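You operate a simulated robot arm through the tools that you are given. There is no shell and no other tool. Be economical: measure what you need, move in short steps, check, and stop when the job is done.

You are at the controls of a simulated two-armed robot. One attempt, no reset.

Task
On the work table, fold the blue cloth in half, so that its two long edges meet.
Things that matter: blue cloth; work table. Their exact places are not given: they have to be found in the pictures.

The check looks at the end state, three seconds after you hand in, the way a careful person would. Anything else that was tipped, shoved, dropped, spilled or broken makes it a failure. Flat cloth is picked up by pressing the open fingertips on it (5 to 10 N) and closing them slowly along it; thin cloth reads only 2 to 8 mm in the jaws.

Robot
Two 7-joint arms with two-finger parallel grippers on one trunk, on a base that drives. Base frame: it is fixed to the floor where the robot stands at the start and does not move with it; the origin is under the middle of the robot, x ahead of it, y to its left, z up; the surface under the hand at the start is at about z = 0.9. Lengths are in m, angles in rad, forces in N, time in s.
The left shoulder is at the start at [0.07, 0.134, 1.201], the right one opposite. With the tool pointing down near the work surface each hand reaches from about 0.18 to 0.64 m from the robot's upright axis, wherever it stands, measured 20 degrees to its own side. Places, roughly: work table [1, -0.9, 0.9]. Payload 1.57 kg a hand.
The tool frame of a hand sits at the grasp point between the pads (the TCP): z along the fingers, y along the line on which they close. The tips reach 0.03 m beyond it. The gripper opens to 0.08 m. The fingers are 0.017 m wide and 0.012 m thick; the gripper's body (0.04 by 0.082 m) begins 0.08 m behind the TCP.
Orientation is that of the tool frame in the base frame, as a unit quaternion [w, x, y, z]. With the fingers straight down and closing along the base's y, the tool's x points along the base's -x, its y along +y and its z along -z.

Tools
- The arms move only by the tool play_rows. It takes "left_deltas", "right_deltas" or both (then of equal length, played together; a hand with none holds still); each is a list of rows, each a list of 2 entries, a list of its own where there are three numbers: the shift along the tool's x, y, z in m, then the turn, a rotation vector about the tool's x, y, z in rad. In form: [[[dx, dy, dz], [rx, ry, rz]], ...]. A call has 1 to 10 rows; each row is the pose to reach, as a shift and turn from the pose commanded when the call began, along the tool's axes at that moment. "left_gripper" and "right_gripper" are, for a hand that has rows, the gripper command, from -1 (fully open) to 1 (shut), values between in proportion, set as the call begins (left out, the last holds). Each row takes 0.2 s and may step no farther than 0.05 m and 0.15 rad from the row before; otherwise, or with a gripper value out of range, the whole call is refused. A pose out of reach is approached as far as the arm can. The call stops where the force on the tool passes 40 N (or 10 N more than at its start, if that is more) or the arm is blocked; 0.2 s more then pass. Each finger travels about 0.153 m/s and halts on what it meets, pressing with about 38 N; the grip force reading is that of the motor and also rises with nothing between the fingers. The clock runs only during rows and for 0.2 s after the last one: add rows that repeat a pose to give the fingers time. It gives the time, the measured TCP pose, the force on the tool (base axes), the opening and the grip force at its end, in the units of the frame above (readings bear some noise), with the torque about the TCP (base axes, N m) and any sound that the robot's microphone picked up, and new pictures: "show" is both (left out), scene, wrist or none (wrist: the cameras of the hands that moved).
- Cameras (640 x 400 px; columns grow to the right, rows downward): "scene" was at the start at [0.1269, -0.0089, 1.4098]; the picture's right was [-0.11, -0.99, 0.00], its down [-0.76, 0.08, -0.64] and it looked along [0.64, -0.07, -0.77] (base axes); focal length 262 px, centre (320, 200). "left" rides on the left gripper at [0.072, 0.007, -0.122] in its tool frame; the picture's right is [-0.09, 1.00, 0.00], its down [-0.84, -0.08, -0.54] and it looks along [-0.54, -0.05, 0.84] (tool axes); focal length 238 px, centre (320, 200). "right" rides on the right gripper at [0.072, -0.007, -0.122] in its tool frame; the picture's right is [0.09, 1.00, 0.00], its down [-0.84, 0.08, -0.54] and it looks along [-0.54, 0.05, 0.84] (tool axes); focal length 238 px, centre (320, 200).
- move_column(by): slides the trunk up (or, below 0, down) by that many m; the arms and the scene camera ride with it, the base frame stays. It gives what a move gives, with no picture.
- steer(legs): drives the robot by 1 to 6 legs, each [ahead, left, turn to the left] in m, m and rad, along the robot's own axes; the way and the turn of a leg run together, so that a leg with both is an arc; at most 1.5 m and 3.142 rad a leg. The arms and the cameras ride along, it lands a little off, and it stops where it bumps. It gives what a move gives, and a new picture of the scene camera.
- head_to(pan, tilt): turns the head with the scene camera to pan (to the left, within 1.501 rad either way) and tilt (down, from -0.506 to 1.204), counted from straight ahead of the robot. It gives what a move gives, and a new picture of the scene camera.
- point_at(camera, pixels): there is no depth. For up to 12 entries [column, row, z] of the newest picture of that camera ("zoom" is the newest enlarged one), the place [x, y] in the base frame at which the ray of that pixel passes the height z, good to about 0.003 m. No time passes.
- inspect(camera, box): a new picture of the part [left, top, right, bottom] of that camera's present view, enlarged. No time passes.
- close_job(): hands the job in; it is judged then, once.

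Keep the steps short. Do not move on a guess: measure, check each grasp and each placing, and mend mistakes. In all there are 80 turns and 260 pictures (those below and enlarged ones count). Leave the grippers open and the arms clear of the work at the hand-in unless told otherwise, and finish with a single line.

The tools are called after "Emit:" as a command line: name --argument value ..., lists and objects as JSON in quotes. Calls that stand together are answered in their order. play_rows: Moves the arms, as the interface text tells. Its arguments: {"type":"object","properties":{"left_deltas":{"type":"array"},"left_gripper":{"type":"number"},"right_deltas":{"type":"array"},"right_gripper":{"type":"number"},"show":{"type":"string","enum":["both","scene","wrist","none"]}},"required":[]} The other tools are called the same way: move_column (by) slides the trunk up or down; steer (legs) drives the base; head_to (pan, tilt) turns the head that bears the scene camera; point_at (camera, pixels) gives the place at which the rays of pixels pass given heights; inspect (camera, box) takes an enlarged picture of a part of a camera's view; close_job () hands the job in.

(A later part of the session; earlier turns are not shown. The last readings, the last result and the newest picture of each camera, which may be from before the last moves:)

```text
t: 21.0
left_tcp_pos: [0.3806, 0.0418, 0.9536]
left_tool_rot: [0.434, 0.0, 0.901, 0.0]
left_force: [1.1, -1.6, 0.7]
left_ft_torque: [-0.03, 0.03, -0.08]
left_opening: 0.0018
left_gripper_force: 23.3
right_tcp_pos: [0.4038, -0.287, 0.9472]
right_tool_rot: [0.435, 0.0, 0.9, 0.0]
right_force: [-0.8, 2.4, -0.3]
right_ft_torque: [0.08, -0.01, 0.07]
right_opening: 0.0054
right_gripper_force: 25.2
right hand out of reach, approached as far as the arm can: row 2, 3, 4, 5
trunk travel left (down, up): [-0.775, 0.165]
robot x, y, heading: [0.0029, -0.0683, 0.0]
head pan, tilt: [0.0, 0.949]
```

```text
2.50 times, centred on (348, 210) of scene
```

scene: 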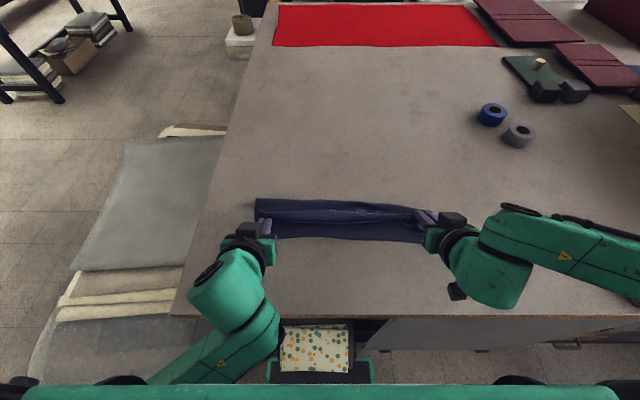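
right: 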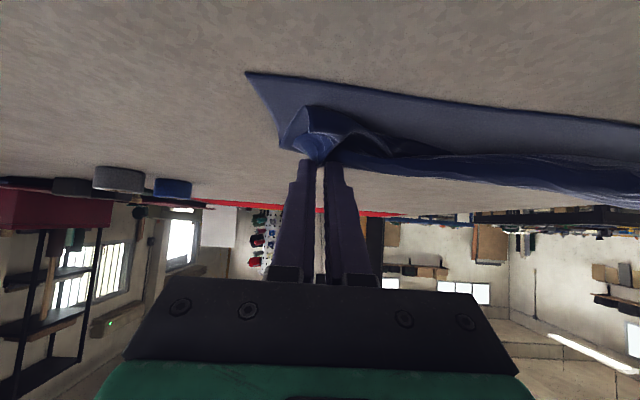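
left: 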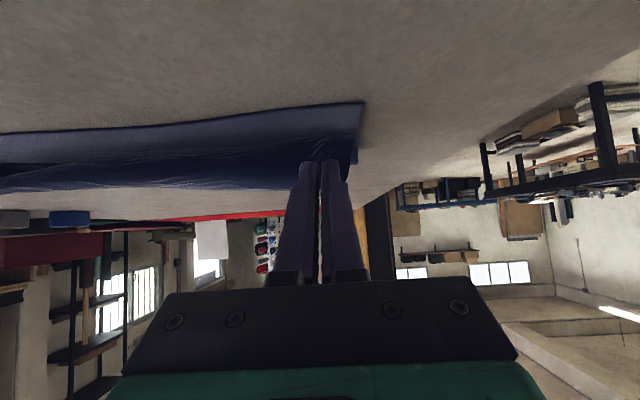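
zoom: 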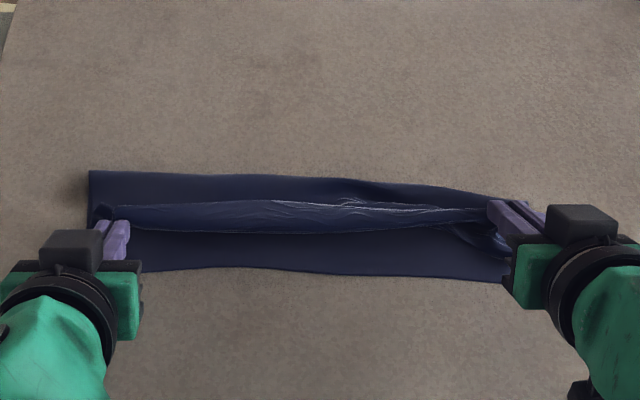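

The right arm can't fold in any closer, stopping at x=0.404. So I'll move the left hand 4 cm forward and then back the base up 4.2 cm, which puts both hands where they should be.

Emit:
play_rows --left_deltas '[[[-0.0144, 0, 0.0141], [0, 0, 0]], [[-0.0288, 0, 0.0282], [0, 0, 0]], [[-0.0288, 0, 0.0282], [0, 0, 0]]]' --show "none"

Emit:
steer --legs '[[-0.042, 0, 0]]'

Emit:
inspect --camera "scene" --box '[220, 110, 476, 270]'

```text
t: 21.8
left_tcp_pos: [0.4202, 0.0441, 0.9594]
left_tool_rot: [0.435, -0.001, 0.901, 0.0]
left_force: [-0.5, -3.4, 0.2]
left_ft_torque: [-0.02, 0.0, -0.12]
left_opening: 0.0019
left_gripper_force: 23.1
right_tcp_pos: [0.4042, -0.2859, 0.9473]
right_tool_rot: [0.436, 0.001, 0.9, -0.001]
right_force: [0.5, 3.2, -0.3]
right_ft_torque: [0.09, -0.02, 0.08]
right_opening: 0.0055
right_gripper_force: 25.6
trunk travel left (down, up): [-0.775, 0.165]
robot x, y, heading: [0.0018, -0.0678, -0.006]
head pan, tilt: [0.0, 0.949]
```

```text
t: 22.7
left_tcp_pos: [0.3827, 0.0441, 0.9566]
left_tool_rot: [0.433, -0.001, 0.901, 0.001]
left_force: [-1.1, -3.2, -0.2]
left_ft_torque: [-0.08, 0.02, -0.14]
left_opening: 0.0021
left_gripper_force: 23.1
right_tcp_pos: [0.3654, -0.2874, 0.9453]
right_tool_rot: [0.434, 0.0, 0.901, -0.001]
right_force: [0.0, 3.4, 0.0]
right_ft_torque: [0.06, 0.02, 0.11]
right_opening: 0.0057
right_gripper_force: 25.8
trunk travel left (down, up): [-0.775, 0.165]
robot x, y, heading: [-0.0426, -0.0659, -0.002]
head pan, tilt: [0.0, 0.949]
```

scene: 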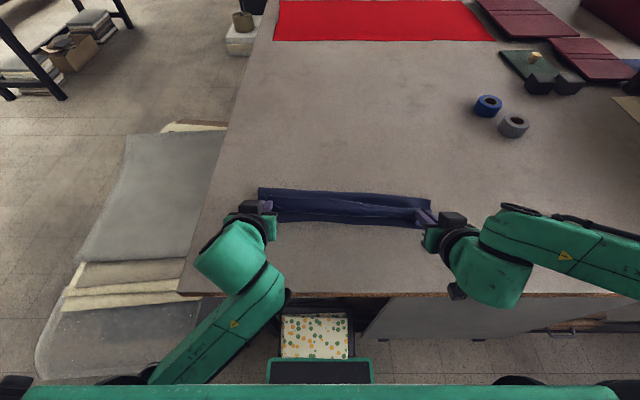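

```text
2.50 times, centred on (348, 190) of scene
```

zoom: 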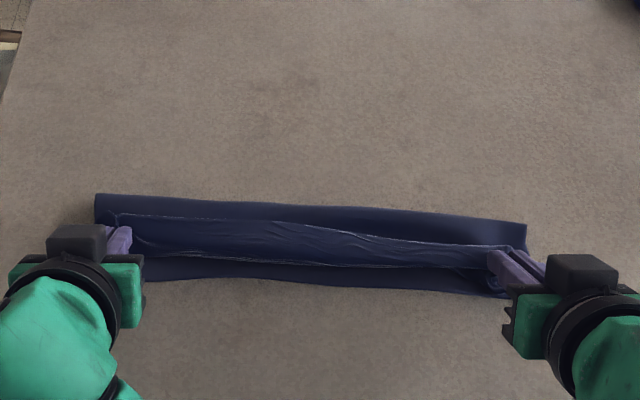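

Both hands are now over the near edge. The lip of the top layer still leans forward, so I'll roll the hands a little more (to about 1.2 rad), with the tips about 3.5 cm up, to turn it toward the robot.

Emit:
play_rows --left_deltas '[[[0.0045, -0.001, -0.0005], [0, -0.1, 0]], [[0.009, -0.002, -0.001], [0, -0.2, 0]], [[0.0135, -0.003, -0.0016], [0, -0.3, 0]], [[0.0135, -0.003, -0.0016], [0, -0.3, 0]]]' --right_deltas '[[[0.0007, 0.001, -0.0018], [0, -0.1, 0]], [[0.0014, 0.002, -0.0036], [0, -0.2, 0]], [[0.0021, 0.003, -0.0053], [0, -0.3, 0]], [[0.0021, 0.003, -0.0053], [0, -0.3, 0]]]'

Emit:
inspect --camera "scene" --box '[220, 110, 476, 270]'

```text
t: 23.7
left_tcp_pos: [0.369, 0.0407, 0.9482]
left_tool_rot: [0.564, 0.0, 0.826, 0.0]
left_force: [-0.4, -0.7, -0.3]
left_ft_torque: [-0.01, 0.04, -0.05]
left_opening: 0.0017
left_gripper_force: 23.5
right_tcp_pos: [0.3628, -0.2869, 0.9478]
right_tool_rot: [0.435, 0.001, 0.9, -0.001]
right_force: [-0.2, 1.6, 0.9]
right_ft_torque: [0.05, 0.02, 0.06]
right_opening: 0.0054
right_gripper_force: 25.6
right hand out of reach, approached as far as the arm can: row 1, 2, 3, 4
trunk travel left (down, up): [-0.775, 0.165]
robot x, y, heading: [-0.0423, -0.0689, -0.002]
head pan, tilt: [0.0, 0.949]
```

scene: 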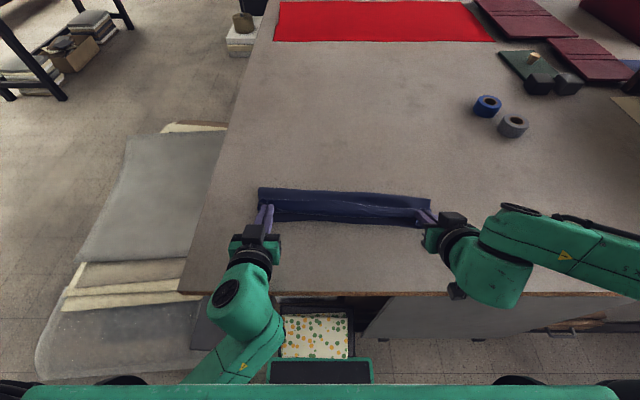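
right: 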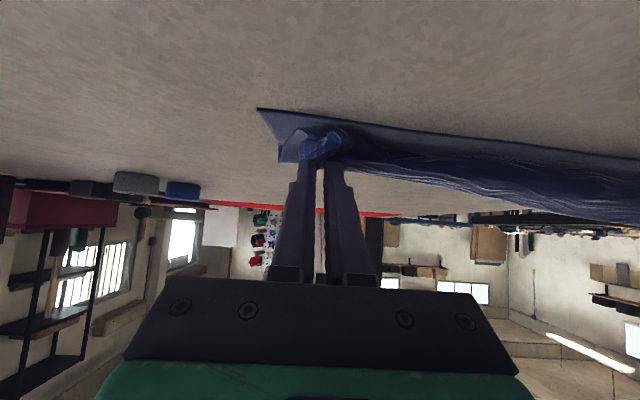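
left: 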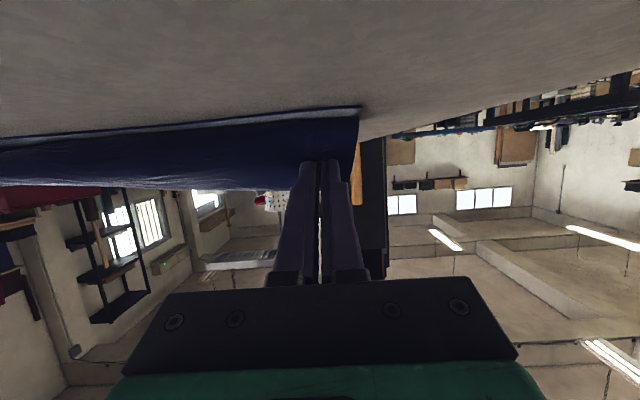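

```text
2.50 times, centred on (348, 190) of scene
```

zoom: 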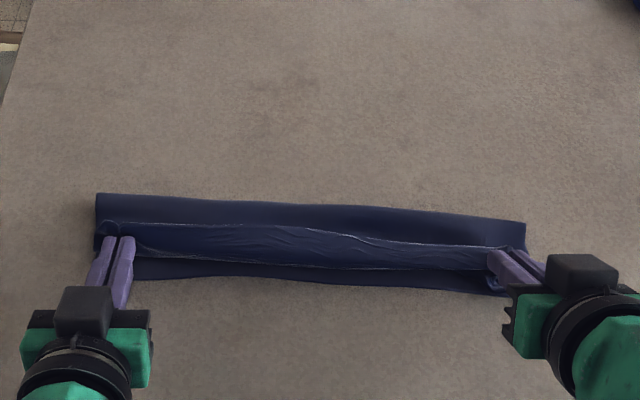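

The right wrist is at its limit, so this tilt will do. I'll lower both tips to about 1.8 cm above the table, tilting the left back slightly for clearance.

Emit:
play_rows --left_deltas '[[[0.0058, 0, 0.0043], [0, 0.1, 0]], [[0.0117, 0, 0.0086], [0, 0.2, 0]], [[0.0117, 0, 0.0086], [0, 0.2, 0]]]' --right_deltas '[[[0.0043, 0, 0.0034], [0, 0, 0]], [[0.0086, 0, 0.0068], [0, 0, 0]], [[0.0086, 0, 0.0068], [0, 0, 0]]]' --show "wrist"

Emit:
inspect --camera "scene" --box '[220, 110, 476, 270]'

```text
t: 24.5
left_tcp_pos: [0.3717, 0.0419, 0.9342]
left_tool_rot: [0.479, -0.002, 0.878, 0.001]
left_force: [-0.3, -2.1, -0.2]
left_ft_torque: [-0.04, 0.0, -0.04]
left_opening: 0.0017
left_gripper_force: 23.8
right_tcp_pos: [0.3622, -0.2861, 0.9369]
right_tool_rot: [0.436, 0.001, 0.9, -0.001]
right_force: [0.4, 1.2, 2.5]
right_ft_torque: [0.07, -0.03, 0.06]
right_opening: 0.0054
right_gripper_force: 25.5
trunk travel left (down, up): [-0.775, 0.165]
robot x, y, heading: [-0.0396, -0.0717, -0.0]
head pan, tilt: [0.0, 0.949]
```

right: 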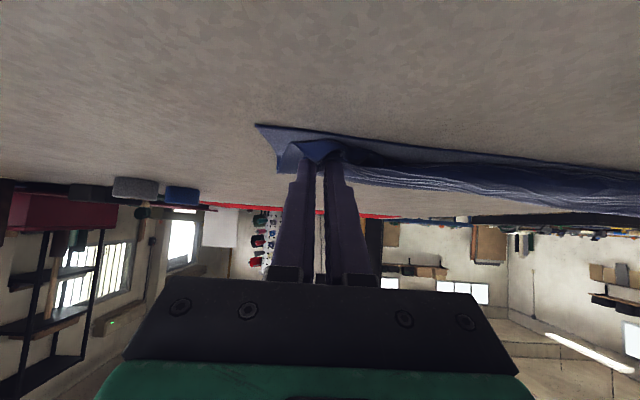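
left: 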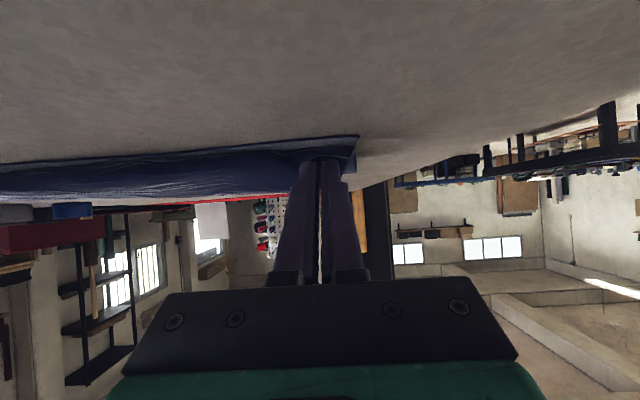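

```text
2.50 times, centred on (348, 190) of scene
```

zoom: 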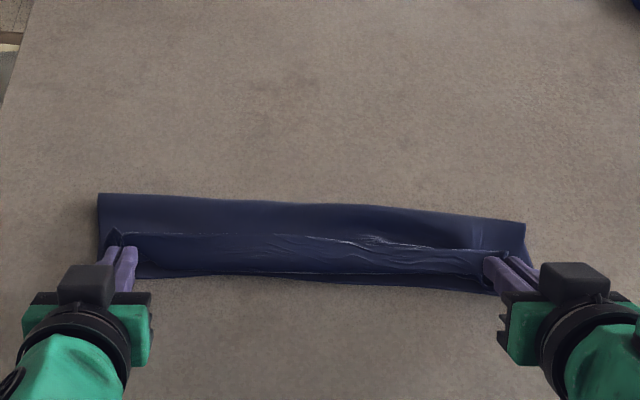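

Near edge and lip are close together. I'll release by opening both hands part way, then look.

Emit:
play_rows --left_deltas '[[[0, 0, 0], [0, 0, 0]], [[0, 0, 0], [0, 0, 0]], [[0, 0, 0], [0, 0, 0]], [[0, 0, 0], [0, 0, 0]]]' --right_deltas '[[[0, 0, 0], [0, 0, 0]], [[0, 0, 0], [0, 0, 0]], [[0, 0, 0], [0, 0, 0]], [[0, 0, 0], [0, 0, 0]]]' --left_gripper 0.4 --right_gripper 0.4 --show "wrist"

Emit:
inspect --camera "scene" --box '[220, 110, 476, 270]'

```text
t: 25.5
left_tcp_pos: [0.3722, 0.0422, 0.935]
left_tool_rot: [0.478, -0.001, 0.878, 0.001]
left_force: [-0.8, 0.7, 0.6]
left_ft_torque: [0.01, -0.03, 0.01]
left_opening: 0.024
left_gripper_force: 0.1
right_tcp_pos: [0.3625, -0.2865, 0.9369]
right_tool_rot: [0.436, 0.0, 0.9, -0.001]
right_force: [0.2, -0.3, 0.7]
right_ft_torque: [0.0, -0.01, -0.02]
right_opening: 0.0243
right_gripper_force: 0.1
trunk travel left (down, up): [-0.775, 0.165]
robot x, y, heading: [-0.0446, -0.0731, -0.0]
head pan, tilt: [0.0, 0.949]
```

right: 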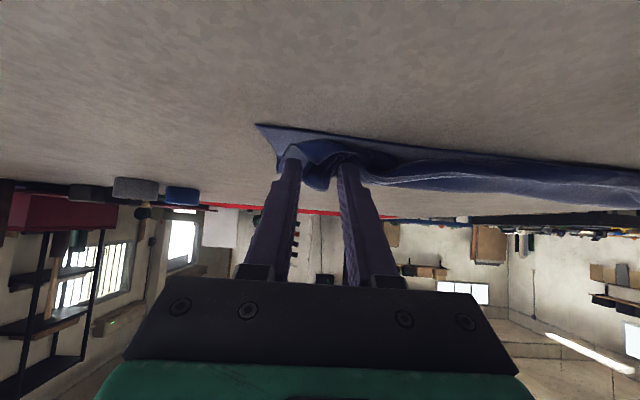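
left: 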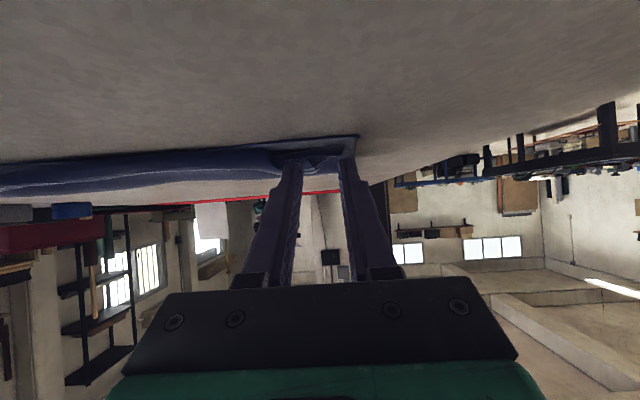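

```text
2.50 times, centred on (348, 190) of scene
```

zoom: 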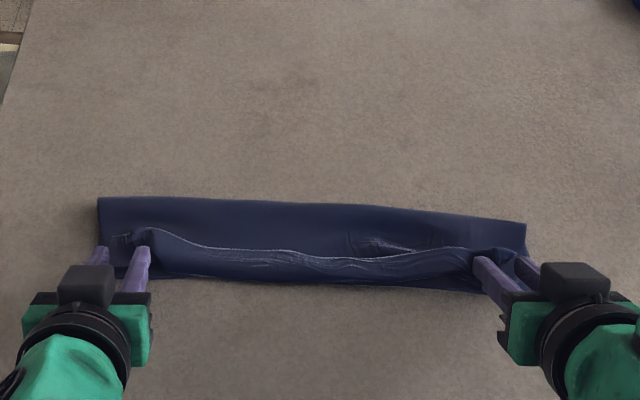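

The cloth is released and the lip lies rolled over. I'll withdraw both hands back along their fingers.

Emit:
play_rows --left_deltas '[[[0, 0, -0.02], [0, 0, 0]], [[0, 0, -0.04], [0, 0, 0]], [[0, 0, -0.06], [0, 0, 0]], [[-0.03, 0, -0.09], [0, 0, 0]]]' --right_deltas '[[[-0.006, 0, -0.02], [0, 0, 0]], [[-0.013, 0, -0.035], [0, 0.05, 0]], [[-0.03, 0, -0.05], [0, 0.1, 0]], [[-0.06, 0, -0.07], [0, 0.15, 0]]]' --show "scene"

Emit:
inspect --camera "scene" --box '[220, 110, 476, 270]'

```text
t: 26.7
left_tcp_pos: [0.3151, 0.0366, 0.9372]
left_tool_rot: [0.439, 0.027, 0.897, 0.048]
left_force: [-0.9, -0.1, 0.6]
left_ft_torque: [-0.02, -0.02, 0.01]
left_opening: 0.0242
left_gripper_force: 0.0
left hand out of reach, approached as far as the arm can: row 4
right_tcp_pos: [0.357, -0.2905, 0.9929]
right_tool_rot: [0.386, 0.013, 0.922, 0.005]
right_force: [0.0, -0.3, 0.8]
right_ft_torque: [0.01, -0.02, -0.02]
right_opening: 0.024
right_gripper_force: 0.0
right hand out of reach, approached as far as the arm can: row 1, 2, 3, 4
trunk travel left (down, up): [-0.775, 0.165]
robot x, y, heading: [-0.0415, -0.0694, -0.0]
head pan, tilt: [0.0, 0.949]
stopped in row 4 (left hand): the arm was blocked; the commanded pose is now the measured one
```

scene: 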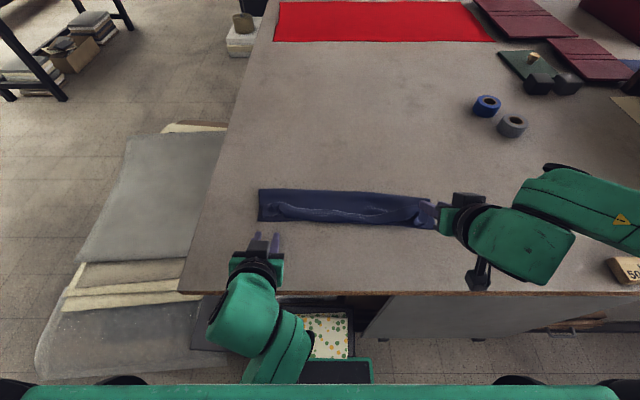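

```text
2.50 times, centred on (348, 190) of scene
```

zoom: 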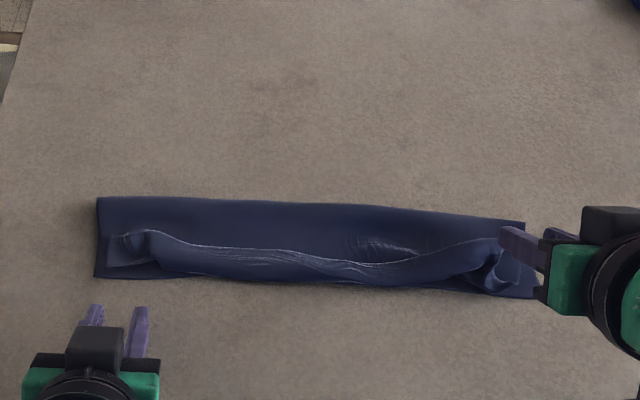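

The cloth is folded, but the top layer's lip is still rolled back away from the near edge. The left arm stopped against something, probably its own body. I'll raise both hands straight up, clear of the cloth.

Emit:
play_rows --left_deltas '[[[-0.016, 0, -0.012], [0, 0, 0]], [[-0.04, 0, -0.03], [0, 0, 0]], [[-0.075, 0, -0.058], [0, 0, 0]], [[-0.11, 0, -0.085], [0, 0, 0]]]' --right_deltas '[[[-0.02, 0, -0.02], [0, 0, 0]], [[-0.04, 0, -0.04], [0, 0, 0]], [[-0.06, 0, -0.06], [0, 0, 0]], [[-0.06, 0, -0.06], [0, 0, 0]]]' --show "scene"

Emit:
inspect --camera "scene" --box '[240, 160, 464, 260]'

```text
t: 27.4
left_tcp_pos: [0.31, 0.0305, 0.9305]
left_tool_rot: [0.391, 0.082, 0.91, 0.113]
left_force: [-18.1, -4.2, 19.4]
left_ft_torque: [-0.43, 0.34, -0.38]
left_opening: 0.0234
left_gripper_force: 0.0
left hand out of reach, approached as far as the arm can: row 3
right_tcp_pos: [0.3508, -0.2943, 1.0511]
right_tool_rot: [0.388, 0.014, 0.921, 0.005]
right_force: [0.9, -0.8, -0.4]
right_ft_torque: [-0.02, 0.01, -0.02]
right_opening: 0.0242
right_gripper_force: 0.1
trunk travel left (down, up): [-0.775, 0.165]
robot x, y, heading: [-0.0446, -0.0724, -0.001]
head pan, tilt: [0.0, 0.949]
stopped in row 3 (left hand): the force on the tool passed its limit at 91 N (the readings are from after the stop); the commanded pose is now the measured one
```

scene: 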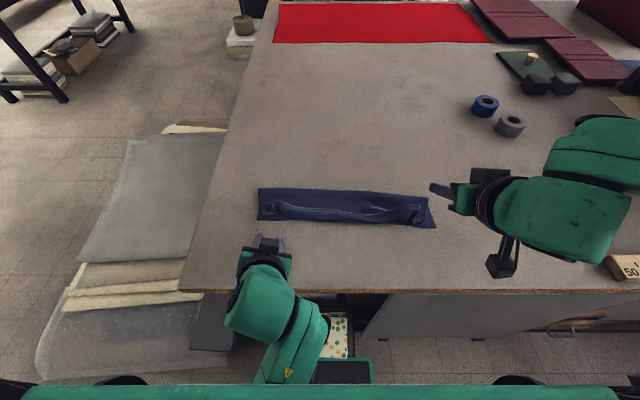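

```text
2.86 times, centred on (352, 210) of scene
```

zoom: 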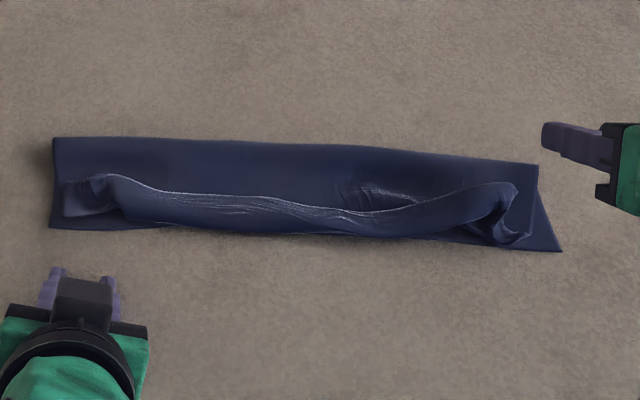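

The left arm is pressed against something, with about 19 N upward on it. Raising the whole trunk lifts it straight off without bending joints, so I'll go up 4 cm.

Emit:
move_column --by 0.04

Emit:
inspect --camera "scene" --box '[160, 160, 480, 400]'

Emit:
inspect --camera "left" --box '[0, 0, 640, 400]'

```text
t: 28.2
left_tcp_pos: [0.3152, 0.0335, 0.9686]
left_tool_rot: [0.388, 0.083, 0.911, 0.111]
left_force: [0.4, 0.3, 0.2]
left_ft_torque: [0.02, -0.02, 0.01]
left_opening: 0.0238
left_gripper_force: 0.0
right_tcp_pos: [0.3564, -0.2912, 1.0892]
right_tool_rot: [0.387, 0.013, 0.922, 0.004]
right_force: [-0.2, 0.6, 0.4]
right_ft_torque: [-0.01, 0.0, 0.0]
right_opening: 0.0238
right_gripper_force: 0.0
trunk travel left (down, up): [-0.815, 0.125]
robot x, y, heading: [-0.0421, -0.071, -0.001]
head pan, tilt: [0.0, 0.949]
```

```text
1.67 times, centred on (320, 280) of scene
```

zoom: 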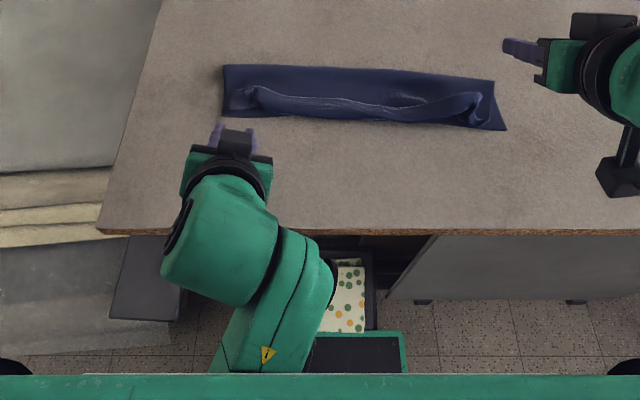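

```text
1.00 times, centred on (320, 200) of left (not enlarged: the box is as wide or as high as the picture)
```

zoom: 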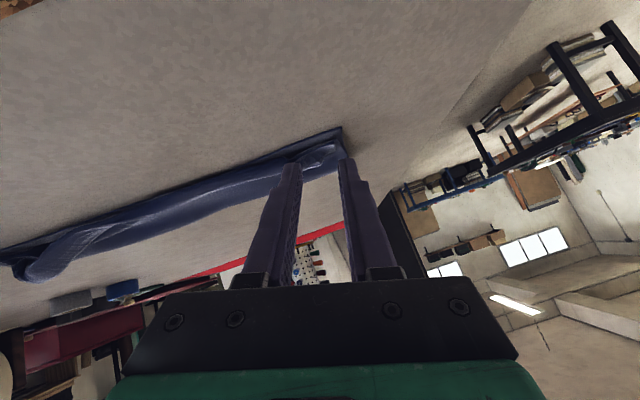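

The contact is gone. I'll raise the trunk 6 cm more before bringing the hands upright.

Emit:
move_column --by 0.06

Emit:
play_rows --left_deltas '[[[-0.02, 0, -0.005], [0, 0.1, 0]], [[-0.045, 0, -0.01], [0, 0.2, 0]], [[-0.07, 0, -0.015], [0, 0.3, 0]], [[-0.09, 0, -0.02], [0, 0.4, 0]]]' --show "scene"

```text
t: 29.2
left_tcp_pos: [0.3144, 0.034, 1.0284]
left_tool_rot: [0.388, 0.082, 0.911, 0.112]
left_force: [-0.2, -0.2, 0.7]
left_ft_torque: [0.02, 0.01, 0.02]
left_opening: 0.0238
left_gripper_force: 0.1
right_tcp_pos: [0.356, -0.2916, 1.1493]
right_tool_rot: [0.386, 0.013, 0.923, 0.005]
right_force: [0.5, 0.2, -0.5]
right_ft_torque: [-0.01, 0.0, 0.02]
right_opening: 0.0243
right_gripper_force: 0.0
trunk travel left (down, up): [-0.875, 0.065]
robot x, y, heading: [-0.0404, -0.0686, 0.002]
head pan, tilt: [0.0, 0.949]
```

```text
t: 29.8
left_tcp_pos: [0.3245, 0.0461, 1.0387]
left_tool_rot: [0.302, 0.147, 0.921, 0.195]
left_force: [0.1, -0.8, 0.2]
left_ft_torque: [-0.03, 0.03, 0.0]
left_opening: 0.024
left_gripper_force: 0.0
right_tcp_pos: [0.3575, -0.2926, 1.1488]
right_tool_rot: [0.385, 0.013, 0.923, 0.005]
right_force: [0.1, 0.1, -0.4]
right_ft_torque: [-0.02, 0.02, -0.03]
right_opening: 0.0241
right_gripper_force: 0.1
trunk travel left (down, up): [-0.875, 0.065]
robot x, y, heading: [-0.0398, -0.0694, -0.001]
head pan, tilt: [0.0, 0.949]
stopped in row 2 (left hand): the arm was blocked; the commanded pose is now the measured one
```

scene: 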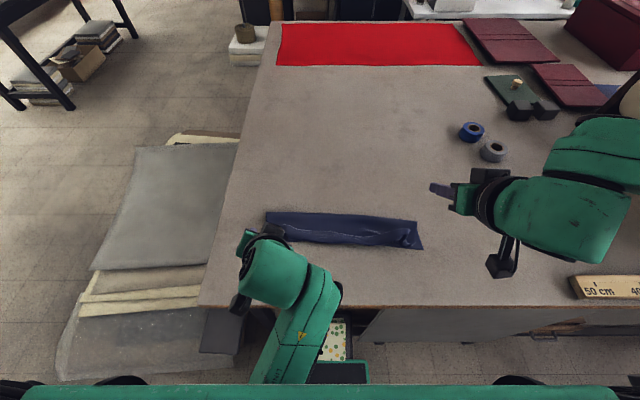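

The left wrist is twisted against a joint limit. I'll try a pure shift forward, left and up, without turning, to free it.

Emit:
play_rows --left_deltas '[[[-0.0125, 0.02, 0], [0, 0, 0]], [[-0.025, 0.04, 0], [0, 0, 0]], [[-0.037, 0.06, 0], [0, 0, 0]], [[-0.049, 0.0786, 0], [0, 0, 0]]]' --show "scene"

```text
t: 30.8
left_tcp_pos: [0.3716, 0.113, 1.0924]
left_tool_rot: [0.291, 0.168, 0.911, 0.24]
left_force: [-0.6, 0.1, -0.9]
left_ft_torque: [-0.01, 0.01, 0.01]
left_opening: 0.0241
left_gripper_force: 0.1
right_tcp_pos: [0.356, -0.2922, 1.1491]
right_tool_rot: [0.387, 0.012, 0.922, 0.005]
right_force: [0.2, 0.2, -0.3]
right_ft_torque: [-0.02, -0.01, -0.01]
right_opening: 0.0241
right_gripper_force: 0.0
trunk travel left (down, up): [-0.875, 0.065]
robot x, y, heading: [-0.0423, -0.0699, 0.002]
head pan, tilt: [0.0, 0.949]
```

scene: 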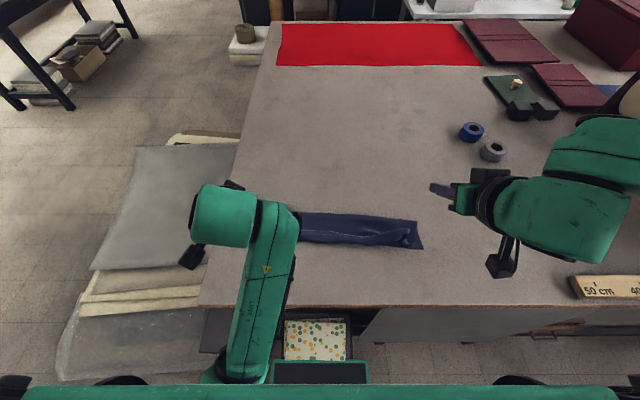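

It is free. Now I'll turn the left hand upright while moving forward and up, and straighten the right hand too.

Emit:
play_rows --left_deltas '[[[-0.009, 0.003, 0.002], [0.07, 0.085, -0.05]], [[-0.018, 0.0065, 0.004], [0.141, 0.171, -0.099]], [[-0.026, 0.01, 0.0065], [0.212, 0.257, -0.148]], [[-0.035, 0.013, 0.0085], [0.282, 0.342, -0.198]], [[-0.044, 0.016, 0.0105], [0.353, 0.428, -0.247]], [[-0.052, 0.019, 0.0125], [0.423, 0.513, -0.297]], [[-0.061, 0.0226, 0.0147], [0.494, 0.599, -0.346]], [[-0.061, 0.0226, 0.0147], [0.494, 0.599, -0.346]]]' --right_deltas '[[[-0.007, 0, 0], [0, 0.1, 0]], [[-0.014, 0, 0], [0, 0.2, 0]], [[-0.021, 0, 0], [0, 0.3, 0]], [[-0.028, 0, 0], [0, 0.4, 0]], [[-0.035, 0, 0], [0, 0.5, 0]], [[-0.042, 0, 0], [0, 0.6, 0]], [[-0.05, 0, 0], [0, 0.7, 0]], [[-0.05, 0, 0], [0, 0.79, 0]]]' --show "scene"

```text
t: 31.2
left_tcp_pos: [0.3805, 0.1343, 1.0924]
left_tool_rot: [0.247, 0.152, 0.924, 0.25]
left_force: [0.6, -0.2, 0.1]
left_ft_torque: [-0.02, 0.03, 0.02]
left_opening: 0.024
left_gripper_force: 0.1
right_tcp_pos: [0.3627, -0.2923, 1.1527]
right_tool_rot: [0.343, 0.014, 0.939, 0.003]
right_force: [-0.4, 0.1, -0.4]
right_ft_torque: [-0.02, 0.04, 0.02]
right_opening: 0.024
right_gripper_force: 0.0
trunk travel left (down, up): [-0.875, 0.065]
robot x, y, heading: [-0.0387, -0.0695, 0.004]
head pan, tilt: [0.0, 0.949]
stopped in row 2 (left hand): the arm was blocked; the commanded pose is now the measured one
```

scene: 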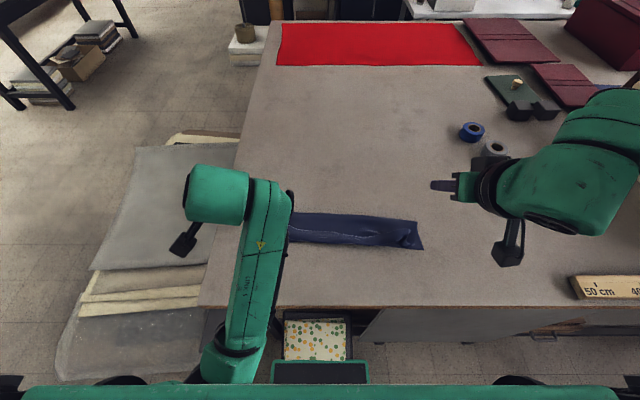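

The left stopped again, most likely at a fast wrist swing. I'll go on with smaller turns.

Emit:
play_rows --left_deltas '[[[-0.006, 0, 0], [0.03, 0.03, -0.018]], [[-0.012, 0, 0], [0.06, 0.06, -0.037]], [[-0.018, 0, 0], [0.09, 0.09, -0.055]], [[-0.024, 0, 0], [0.12, 0.12, -0.074]], [[-0.03, 0, 0], [0.154, 0.152, -0.093]], [[-0.036, 0, 0], [0.19, 0.188, -0.115]], [[-0.042, 0, 0], [0.23, 0.228, -0.14]], [[-0.048, 0, 0], [0.27, 0.267, -0.164]], [[-0.054, 0, 0], [0.31, 0.306, -0.188]], [[-0.06, 0, 0], [0.35, 0.346, -0.213]]]' --show "scene"

```text
t: 32.4
left_tcp_pos: [0.3982, 0.1663, 1.0995]
left_tool_rot: [0.159, 0.106, 0.948, 0.254]
left_force: [0.2, 0.0, 0.7]
left_ft_torque: [0.0, -0.01, 0.02]
left_opening: 0.024
left_gripper_force: 0.1
right_tcp_pos: [0.3613, -0.2923, 1.1538]
right_tool_rot: [0.344, 0.014, 0.939, 0.003]
right_force: [0.0, 1.1, -0.3]
right_ft_torque: [0.0, 0.0, 0.0]
right_opening: 0.0242
right_gripper_force: 0.1
trunk travel left (down, up): [-0.875, 0.065]
robot x, y, heading: [-0.0444, -0.0693, 0.001]
head pan, tilt: [0.0, 0.949]
stopped in row 5 (left hand): the arm was blocked; the commanded pose is now the measured one
```

scene: 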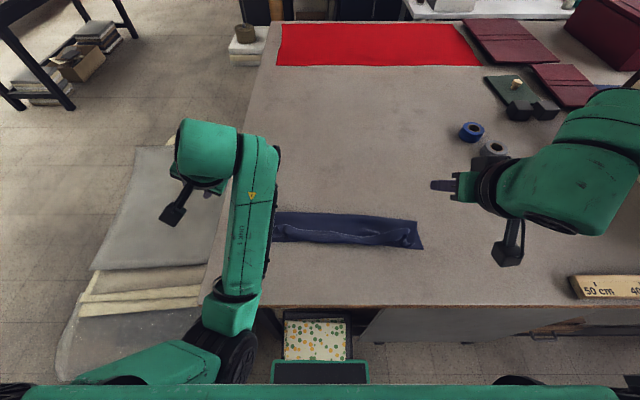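

The left arm is unfolding. I'll keep going the same way and turn the right hand upright as well.

Emit:
play_rows --left_deltas '[[[-0.006, 0, 0], [0.04, 0.025, -0.017]], [[-0.012, 0, 0], [0.08, 0.05, -0.034]], [[-0.018, 0, 0], [0.13, 0.08, -0.054]], [[-0.024, 0, 0], [0.18, 0.11, -0.075]], [[-0.03, 0, 0], [0.24, 0.15, -0.1]], [[-0.036, 0, 0], [0.3, 0.188, -0.125]], [[-0.042, 0, 0], [0.36, 0.225, -0.15]], [[-0.048, 0, 0], [0.42, 0.263, -0.175]], [[-0.05, 0, 0], [0.47, 0.295, -0.196]], [[-0.05, 0, 0], [0.517, 0.324, -0.216]]]' --right_deltas '[[[-0.007, 0, 0], [0, 0.07, 0]], [[-0.014, 0, 0], [0, 0.14, 0]], [[-0.021, 0, 0], [0, 0.21, 0]], [[-0.028, 0, 0], [0, 0.28, 0]], [[-0.035, 0, 0], [0, 0.35, 0]], [[-0.042, 0, 0], [0, 0.42, 0]], [[-0.05, 0, 0], [0, 0.49, 0]], [[-0.05, 0, 0], [0, 0.56, 0]], [[-0.05, 0, 0], [0, 0.63, 0]], [[-0.05, 0, 0], [0, 0.7, 0]]]' --show "scene"

Emit:
inspect --camera "scene" --box '[230, 180, 454, 280]'

```text
t: 34.6
left_tcp_pos: [0.4807, 0.17, 1.0959]
left_tool_rot: [-0.001, 0.001, 1.0, -0.002]
left_force: [-0.2, 0.0, 0.8]
left_ft_torque: [-0.01, 0.04, 0.0]
left_opening: 0.0241
left_gripper_force: 0.0
left hand out of reach, approached as far as the arm can: row 5, 6, 7, 8, 9, 10
right_tcp_pos: [0.4002, -0.2949, 1.1855]
right_tool_rot: [0.001, 0.012, 1.0, 0.008]
right_force: [0.6, -0.1, -0.3]
right_ft_torque: [-0.02, -0.01, -0.03]
right_opening: 0.0242
right_gripper_force: 0.0
trunk travel left (down, up): [-0.875, 0.065]
robot x, y, heading: [-0.0402, -0.0674, 0.002]
head pan, tilt: [0.0, 0.949]
```

scene: 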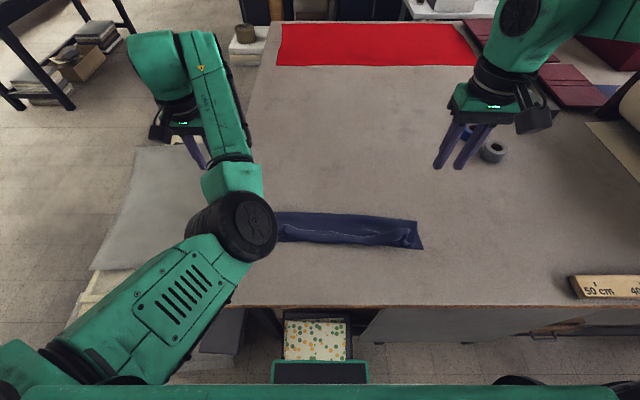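

```text
2.86 times, centred on (342, 230) of scene
```

zoom: 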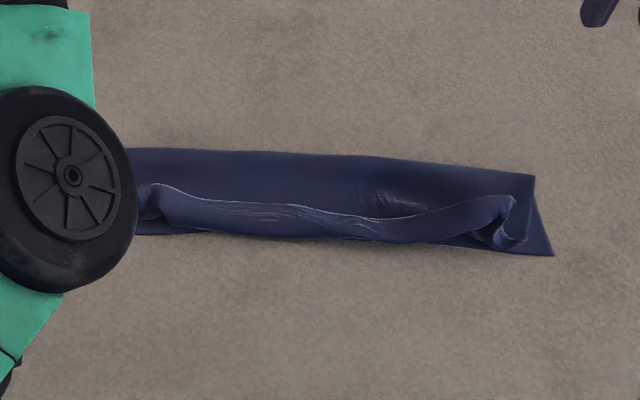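

Both hands are upright and clear. Next I need exact positions of the lip and the edges, so I'll look through the right wrist camera.

Emit:
inspect --camera "right" --box '[240, 0, 640, 250]'

Emit:
point_at --camera "scene" --pixels '[[417, 221, 0.9], [424, 249, 0.9], [400, 248, 0.9], [350, 264, 0.9], [290, 241, 0.9], [350, 237, 0.9], [360, 256, 0.905]]'

```text
1.60 times, centred on (440, 125) of right
```

zoom: 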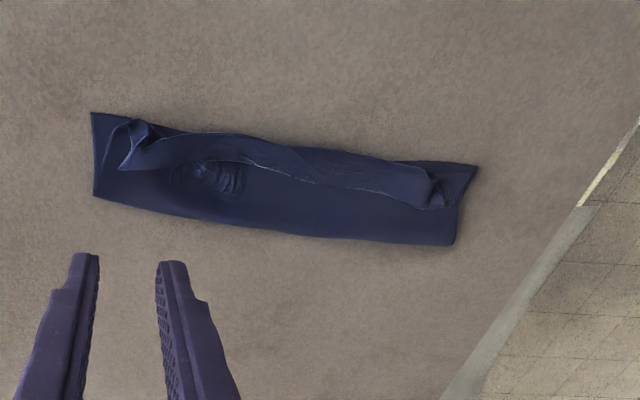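

```text
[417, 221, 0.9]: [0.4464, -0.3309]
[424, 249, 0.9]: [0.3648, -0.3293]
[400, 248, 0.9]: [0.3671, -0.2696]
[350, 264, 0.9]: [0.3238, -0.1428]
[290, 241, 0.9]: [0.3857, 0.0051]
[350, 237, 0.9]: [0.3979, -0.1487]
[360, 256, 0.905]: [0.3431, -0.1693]
```

From this view the top layer's lip (about 3 cm) is folded back over the sheet. The remedy is to pinch that free lip with the fingers turned to close along x, lift it to straighten the cloth, and lay it again. I'll measure the lip's free edge, the near edge and the crease.

Emit:
point_at --camera "zoom" --pixels '[[92, 112, 0.9], [478, 165, 0.9], [94, 196, 0.9], [452, 245, 0.9], [125, 168, 0.91], [180, 165, 0.91], [240, 162, 0.91], [330, 185, 0.91], [400, 200, 0.91], [430, 208, 0.91], [260, 140, 0.905], [400, 165, 0.905]]'

```text
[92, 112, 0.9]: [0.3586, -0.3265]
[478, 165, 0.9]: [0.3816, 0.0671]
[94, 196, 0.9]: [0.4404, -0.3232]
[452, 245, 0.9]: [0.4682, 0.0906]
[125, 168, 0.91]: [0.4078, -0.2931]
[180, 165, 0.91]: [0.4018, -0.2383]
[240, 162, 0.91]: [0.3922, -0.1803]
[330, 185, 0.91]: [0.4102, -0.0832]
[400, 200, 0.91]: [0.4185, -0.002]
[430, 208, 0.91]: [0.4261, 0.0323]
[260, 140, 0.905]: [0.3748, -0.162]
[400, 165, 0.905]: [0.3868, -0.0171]
```

Now I'll turn both hands 90° about the vertical so that the fingers close along x, staying high.

Emit:
play_rows --left_deltas '[[[0, 0, 0], [0, 0, 0.145]], [[0, 0, 0], [0, 0, 0.29]], [[0, 0, 0], [0, 0, 0.435]], [[0, 0, 0], [0, 0, 0.58]], [[0, 0, 0], [0, 0, 0.725]], [[0, 0, 0], [0, 0, 0.87]], [[0, 0, 0], [0, 0, 1.015]], [[0, 0, 0], [0, 0, 1.16]], [[0, 0, 0], [0, 0, 1.305]], [[0, 0, 0], [0, 0, 1.45]]]' --right_deltas '[[[0, 0, 0], [0, 0, -0.145]], [[0, 0, 0], [0, 0, -0.29]], [[0, 0, 0], [0, 0, -0.435]], [[0, 0, 0], [0, 0, -0.58]], [[0, 0, 0], [0, 0, -0.725]], [[0, 0, 0], [0, 0, -0.87]], [[0, 0, 0], [0, 0, -1.015]], [[0, 0, 0], [0, 0, -1.16]], [[0, 0, 0], [0, 0, -1.305]], [[0, 0, 0], [0, 0, -1.45]]]' --show "both"

```text
t: 36.8
left_tcp_pos: [0.4784, 0.1719, 1.0963]
left_tool_rot: [0.001, 0.664, 0.748, -0.001]
left_force: [-0.7, 0.2, -0.4]
left_ft_torque: [-0.03, 0.0, -0.01]
left_opening: 0.0241
left_gripper_force: 0.1
right_tcp_pos: [0.2054, -0.1242, 1.1374]
right_tool_rot: [0.012, -0.645, 0.764, -0.007]
right_force: [0.1, 0.5, 0.3]
right_ft_torque: [-0.01, -0.02, -0.02]
right_opening: 0.0243
right_gripper_force: 0.0
right hand out of reach, approached as far as the arm can: row 4, 5, 6, 7, 8, 9, 10
trunk travel left (down, up): [-0.875, 0.065]
robot x, y, heading: [-0.0421, -0.0664, 0.002]
head pan, tilt: [0.0, 0.949]
```

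scene: 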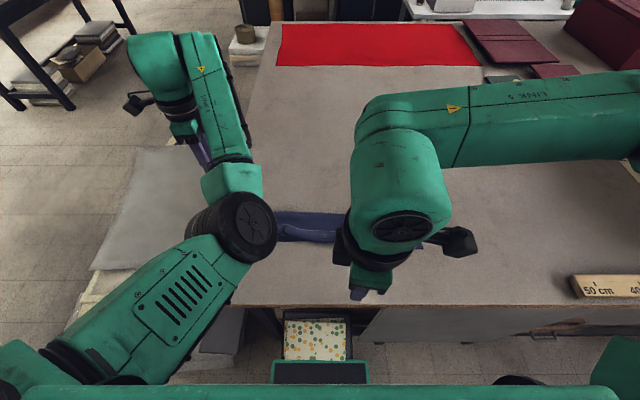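
right: 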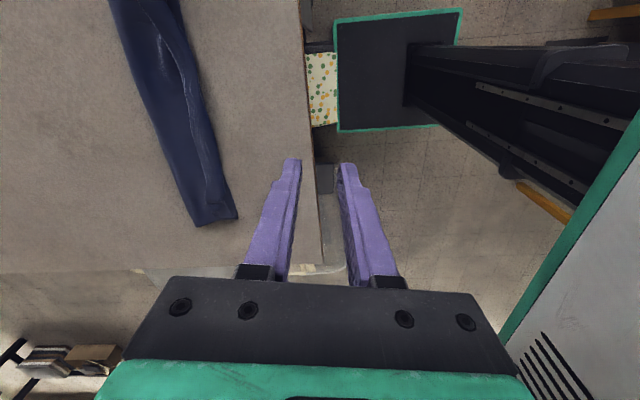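
left: 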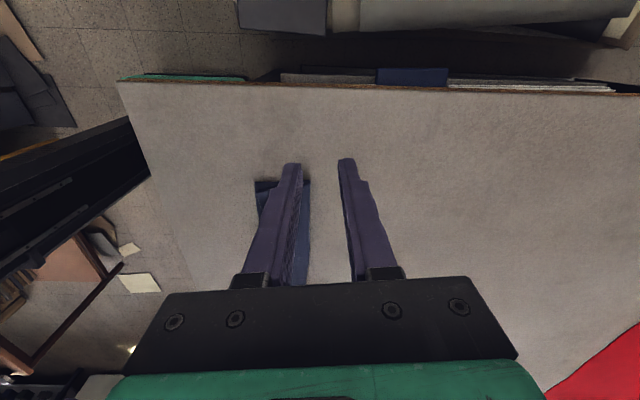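

The left turned fine, but the right ran into its reach that way round. I'll turn the right back while moving it out again.

Emit:
play_rows --right_deltas '[[[0.0144, -0.0227, -0.002], [0, 0, 0.145]], [[0.0288, -0.0454, -0.004], [0, 0, 0.29]], [[0.0432, -0.0681, -0.006], [0, 0, 0.435]], [[0.0576, -0.0908, -0.008], [0, 0, 0.58]], [[0.072, -0.1135, -0.01], [0, 0, 0.725]], [[0.0864, -0.1362, -0.012], [0, 0, 0.87]], [[0.1008, -0.1589, -0.014], [0, 0, 1.015]], [[0.1152, -0.1816, -0.016], [0, 0, 1.16]], [[0.1296, -0.2043, -0.018], [0, 0, 1.305]], [[0.144, -0.227, -0.02], [0, 0, 1.45]]]' --show "scene"

```text
t: 39.0
left_tcp_pos: [0.48, 0.1716, 1.0955]
left_tool_rot: [0.0, 0.663, 0.749, 0.0]
left_force: [0.1, 0.0, -0.4]
left_ft_torque: [0.0, -0.04, 0.0]
left_opening: 0.024
left_gripper_force: 0.1
right_tcp_pos: [0.4206, -0.299, 1.1529]
right_tool_rot: [0.001, 0.013, 1.0, 0.009]
right_force: [0.4, 0.0, 0.1]
right_ft_torque: [0.02, 0.02, 0.0]
right_opening: 0.0243
right_gripper_force: 0.0
right hand out of reach, approached as far as the arm can: row 1
trunk travel left (down, up): [-0.875, 0.065]
robot x, y, heading: [-0.0416, -0.0711, 0.002]
head pan, tilt: [0.0, 0.949]
```

scene: 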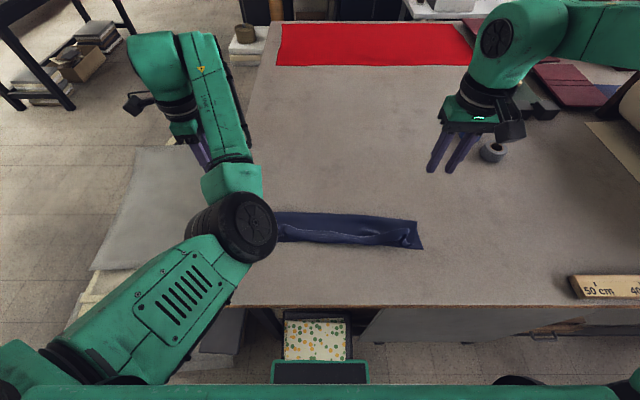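

The right hand is back. I'll turn it the other way.

Emit:
play_rows --right_deltas '[[[0, 0, 0], [0, 0, 0.145]], [[0, 0, 0], [0, 0, 0.29]], [[0, 0, 0], [0, 0, 0.435]], [[0, 0, 0], [0, 0, 0.58]], [[0, 0, 0], [0, 0, 0.725]], [[0, 0, 0], [0, 0, 0.87]], [[0, 0, 0], [0, 0, 1.015]], [[0, 0, 0], [0, 0, 1.16]], [[0, 0, 0], [0, 0, 1.305]], [[0, 0, 0], [0, 0, 1.45]]]' --show "both"

```text
t: 41.2
left_tcp_pos: [0.4786, 0.1708, 1.0946]
left_tool_rot: [0.001, 0.663, 0.748, -0.001]
left_force: [0.8, 0.3, 0.5]
left_ft_torque: [0.01, 0.01, 0.02]
left_opening: 0.024
left_gripper_force: 0.0
right_tcp_pos: [0.419, -0.3005, 1.1551]
right_tool_rot: [-0.003, 0.673, 0.74, 0.007]
right_force: [-0.3, 0.3, 0.1]
right_ft_torque: [-0.01, -0.01, 0.01]
right_opening: 0.0239
right_gripper_force: 0.1
trunk travel left (down, up): [-0.875, 0.065]
robot x, y, heading: [-0.0419, -0.0726, -0.001]
head pan, tilt: [0.0, 0.949]
```

scene: 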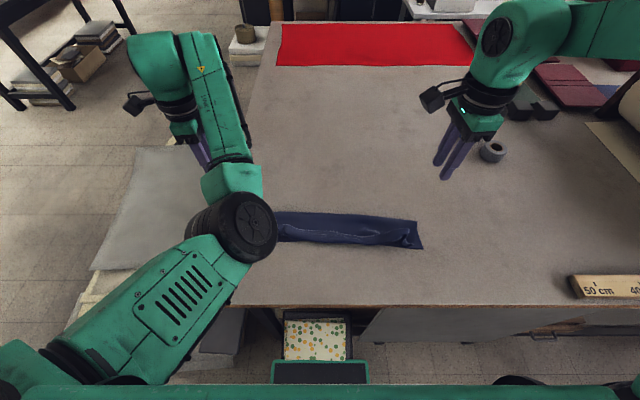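
right: 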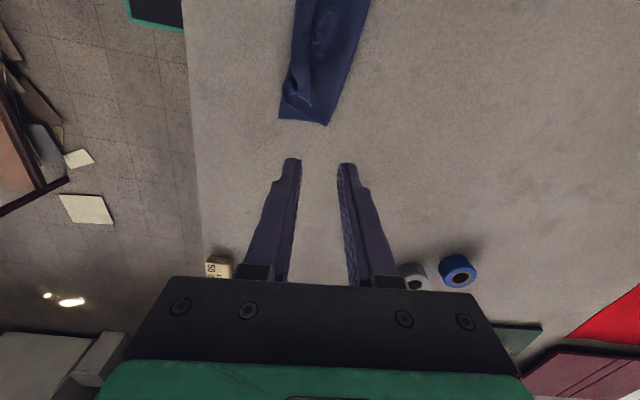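

Both hands now close along x. I'll bring them over the lip: right at y≈−0.265, left at y≈0.02, with z≈1.0.

Emit:
play_rows --left_deltas '[[[-0.029, -0.015, 0.019], [0, 0, 0.02]], [[-0.057, -0.031, 0.038], [0, 0, 0.04]], [[-0.086, -0.046, 0.057], [0, 0, 0.06]], [[-0.114, -0.061, 0.076], [0, 0, 0.08]], [[-0.143, -0.077, 0.095], [0, 0, 0.1]], [[-0.143, -0.077, 0.095], [0, 0, 0.12]]]' --right_deltas '[[[0.007, -0.0017, 0.031], [0, 0, 0.02]], [[0.014, -0.0034, 0.062], [0, 0, 0.04]], [[0.021, -0.005, 0.093], [0, 0, 0.06]], [[0.028, -0.007, 0.124], [0, 0, 0.08]], [[0.036, -0.0087, 0.155], [0, 0, 0.095]], [[0.036, -0.0087, 0.155], [0, 0, 0.095]]]' --left_gripper -0.25 --right_gripper -0.25

```text
t: 42.5
left_tcp_pos: [0.4446, 0.091, 1.0067]
left_tool_rot: [-0.026, 0.67, 0.739, 0.062]
left_force: [0.0, 0.3, -0.4]
left_ft_torque: [-0.01, 0.01, -0.03]
left_opening: 0.0501
left_gripper_force: 0.0
left hand out of reach, approached as far as the arm can: row 1, 2, 3, 4, 5, 6
right_tcp_pos: [0.4062, -0.261, 0.9995]
right_tool_rot: [-0.006, 0.706, 0.708, 0.008]
right_force: [0.6, 0.7, 0.5]
right_ft_torque: [-0.03, 0.0, 0.03]
right_opening: 0.0502
right_gripper_force: 0.0
trunk travel left (down, up): [-0.875, 0.065]
robot x, y, heading: [-0.0424, -0.0672, 0.001]
head pan, tilt: [0.0, 0.949]
stopped in row 6 (left hand): the arm was blocked; the commanded pose is now the measured one
```

scene: 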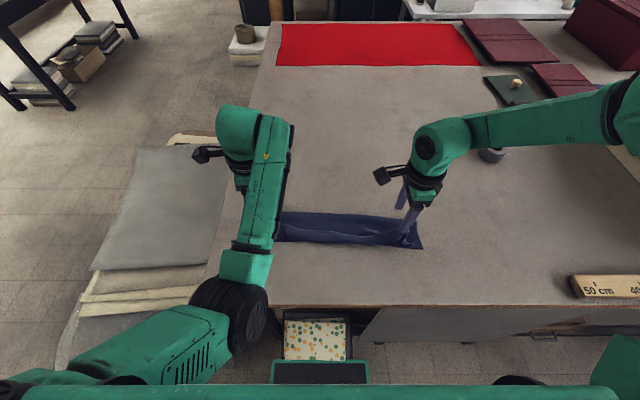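
right: 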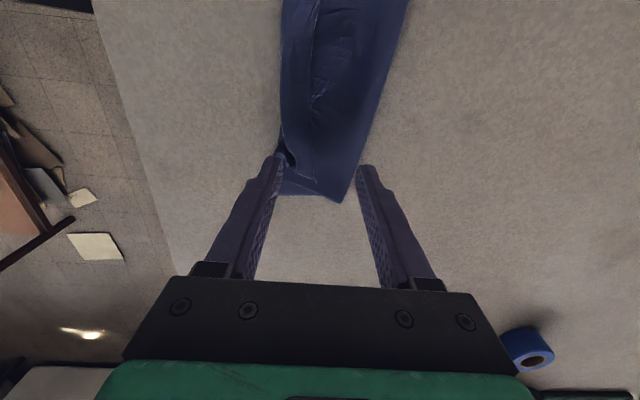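
left: 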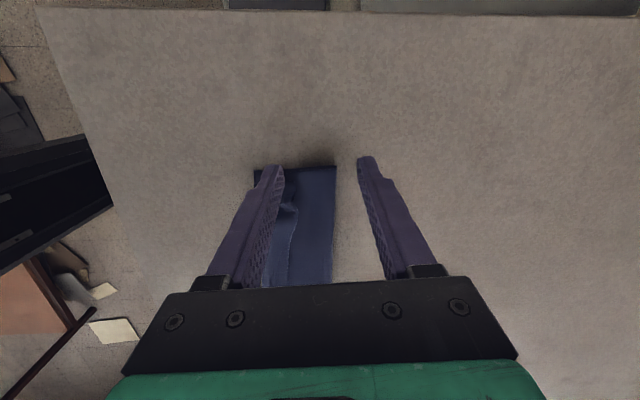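

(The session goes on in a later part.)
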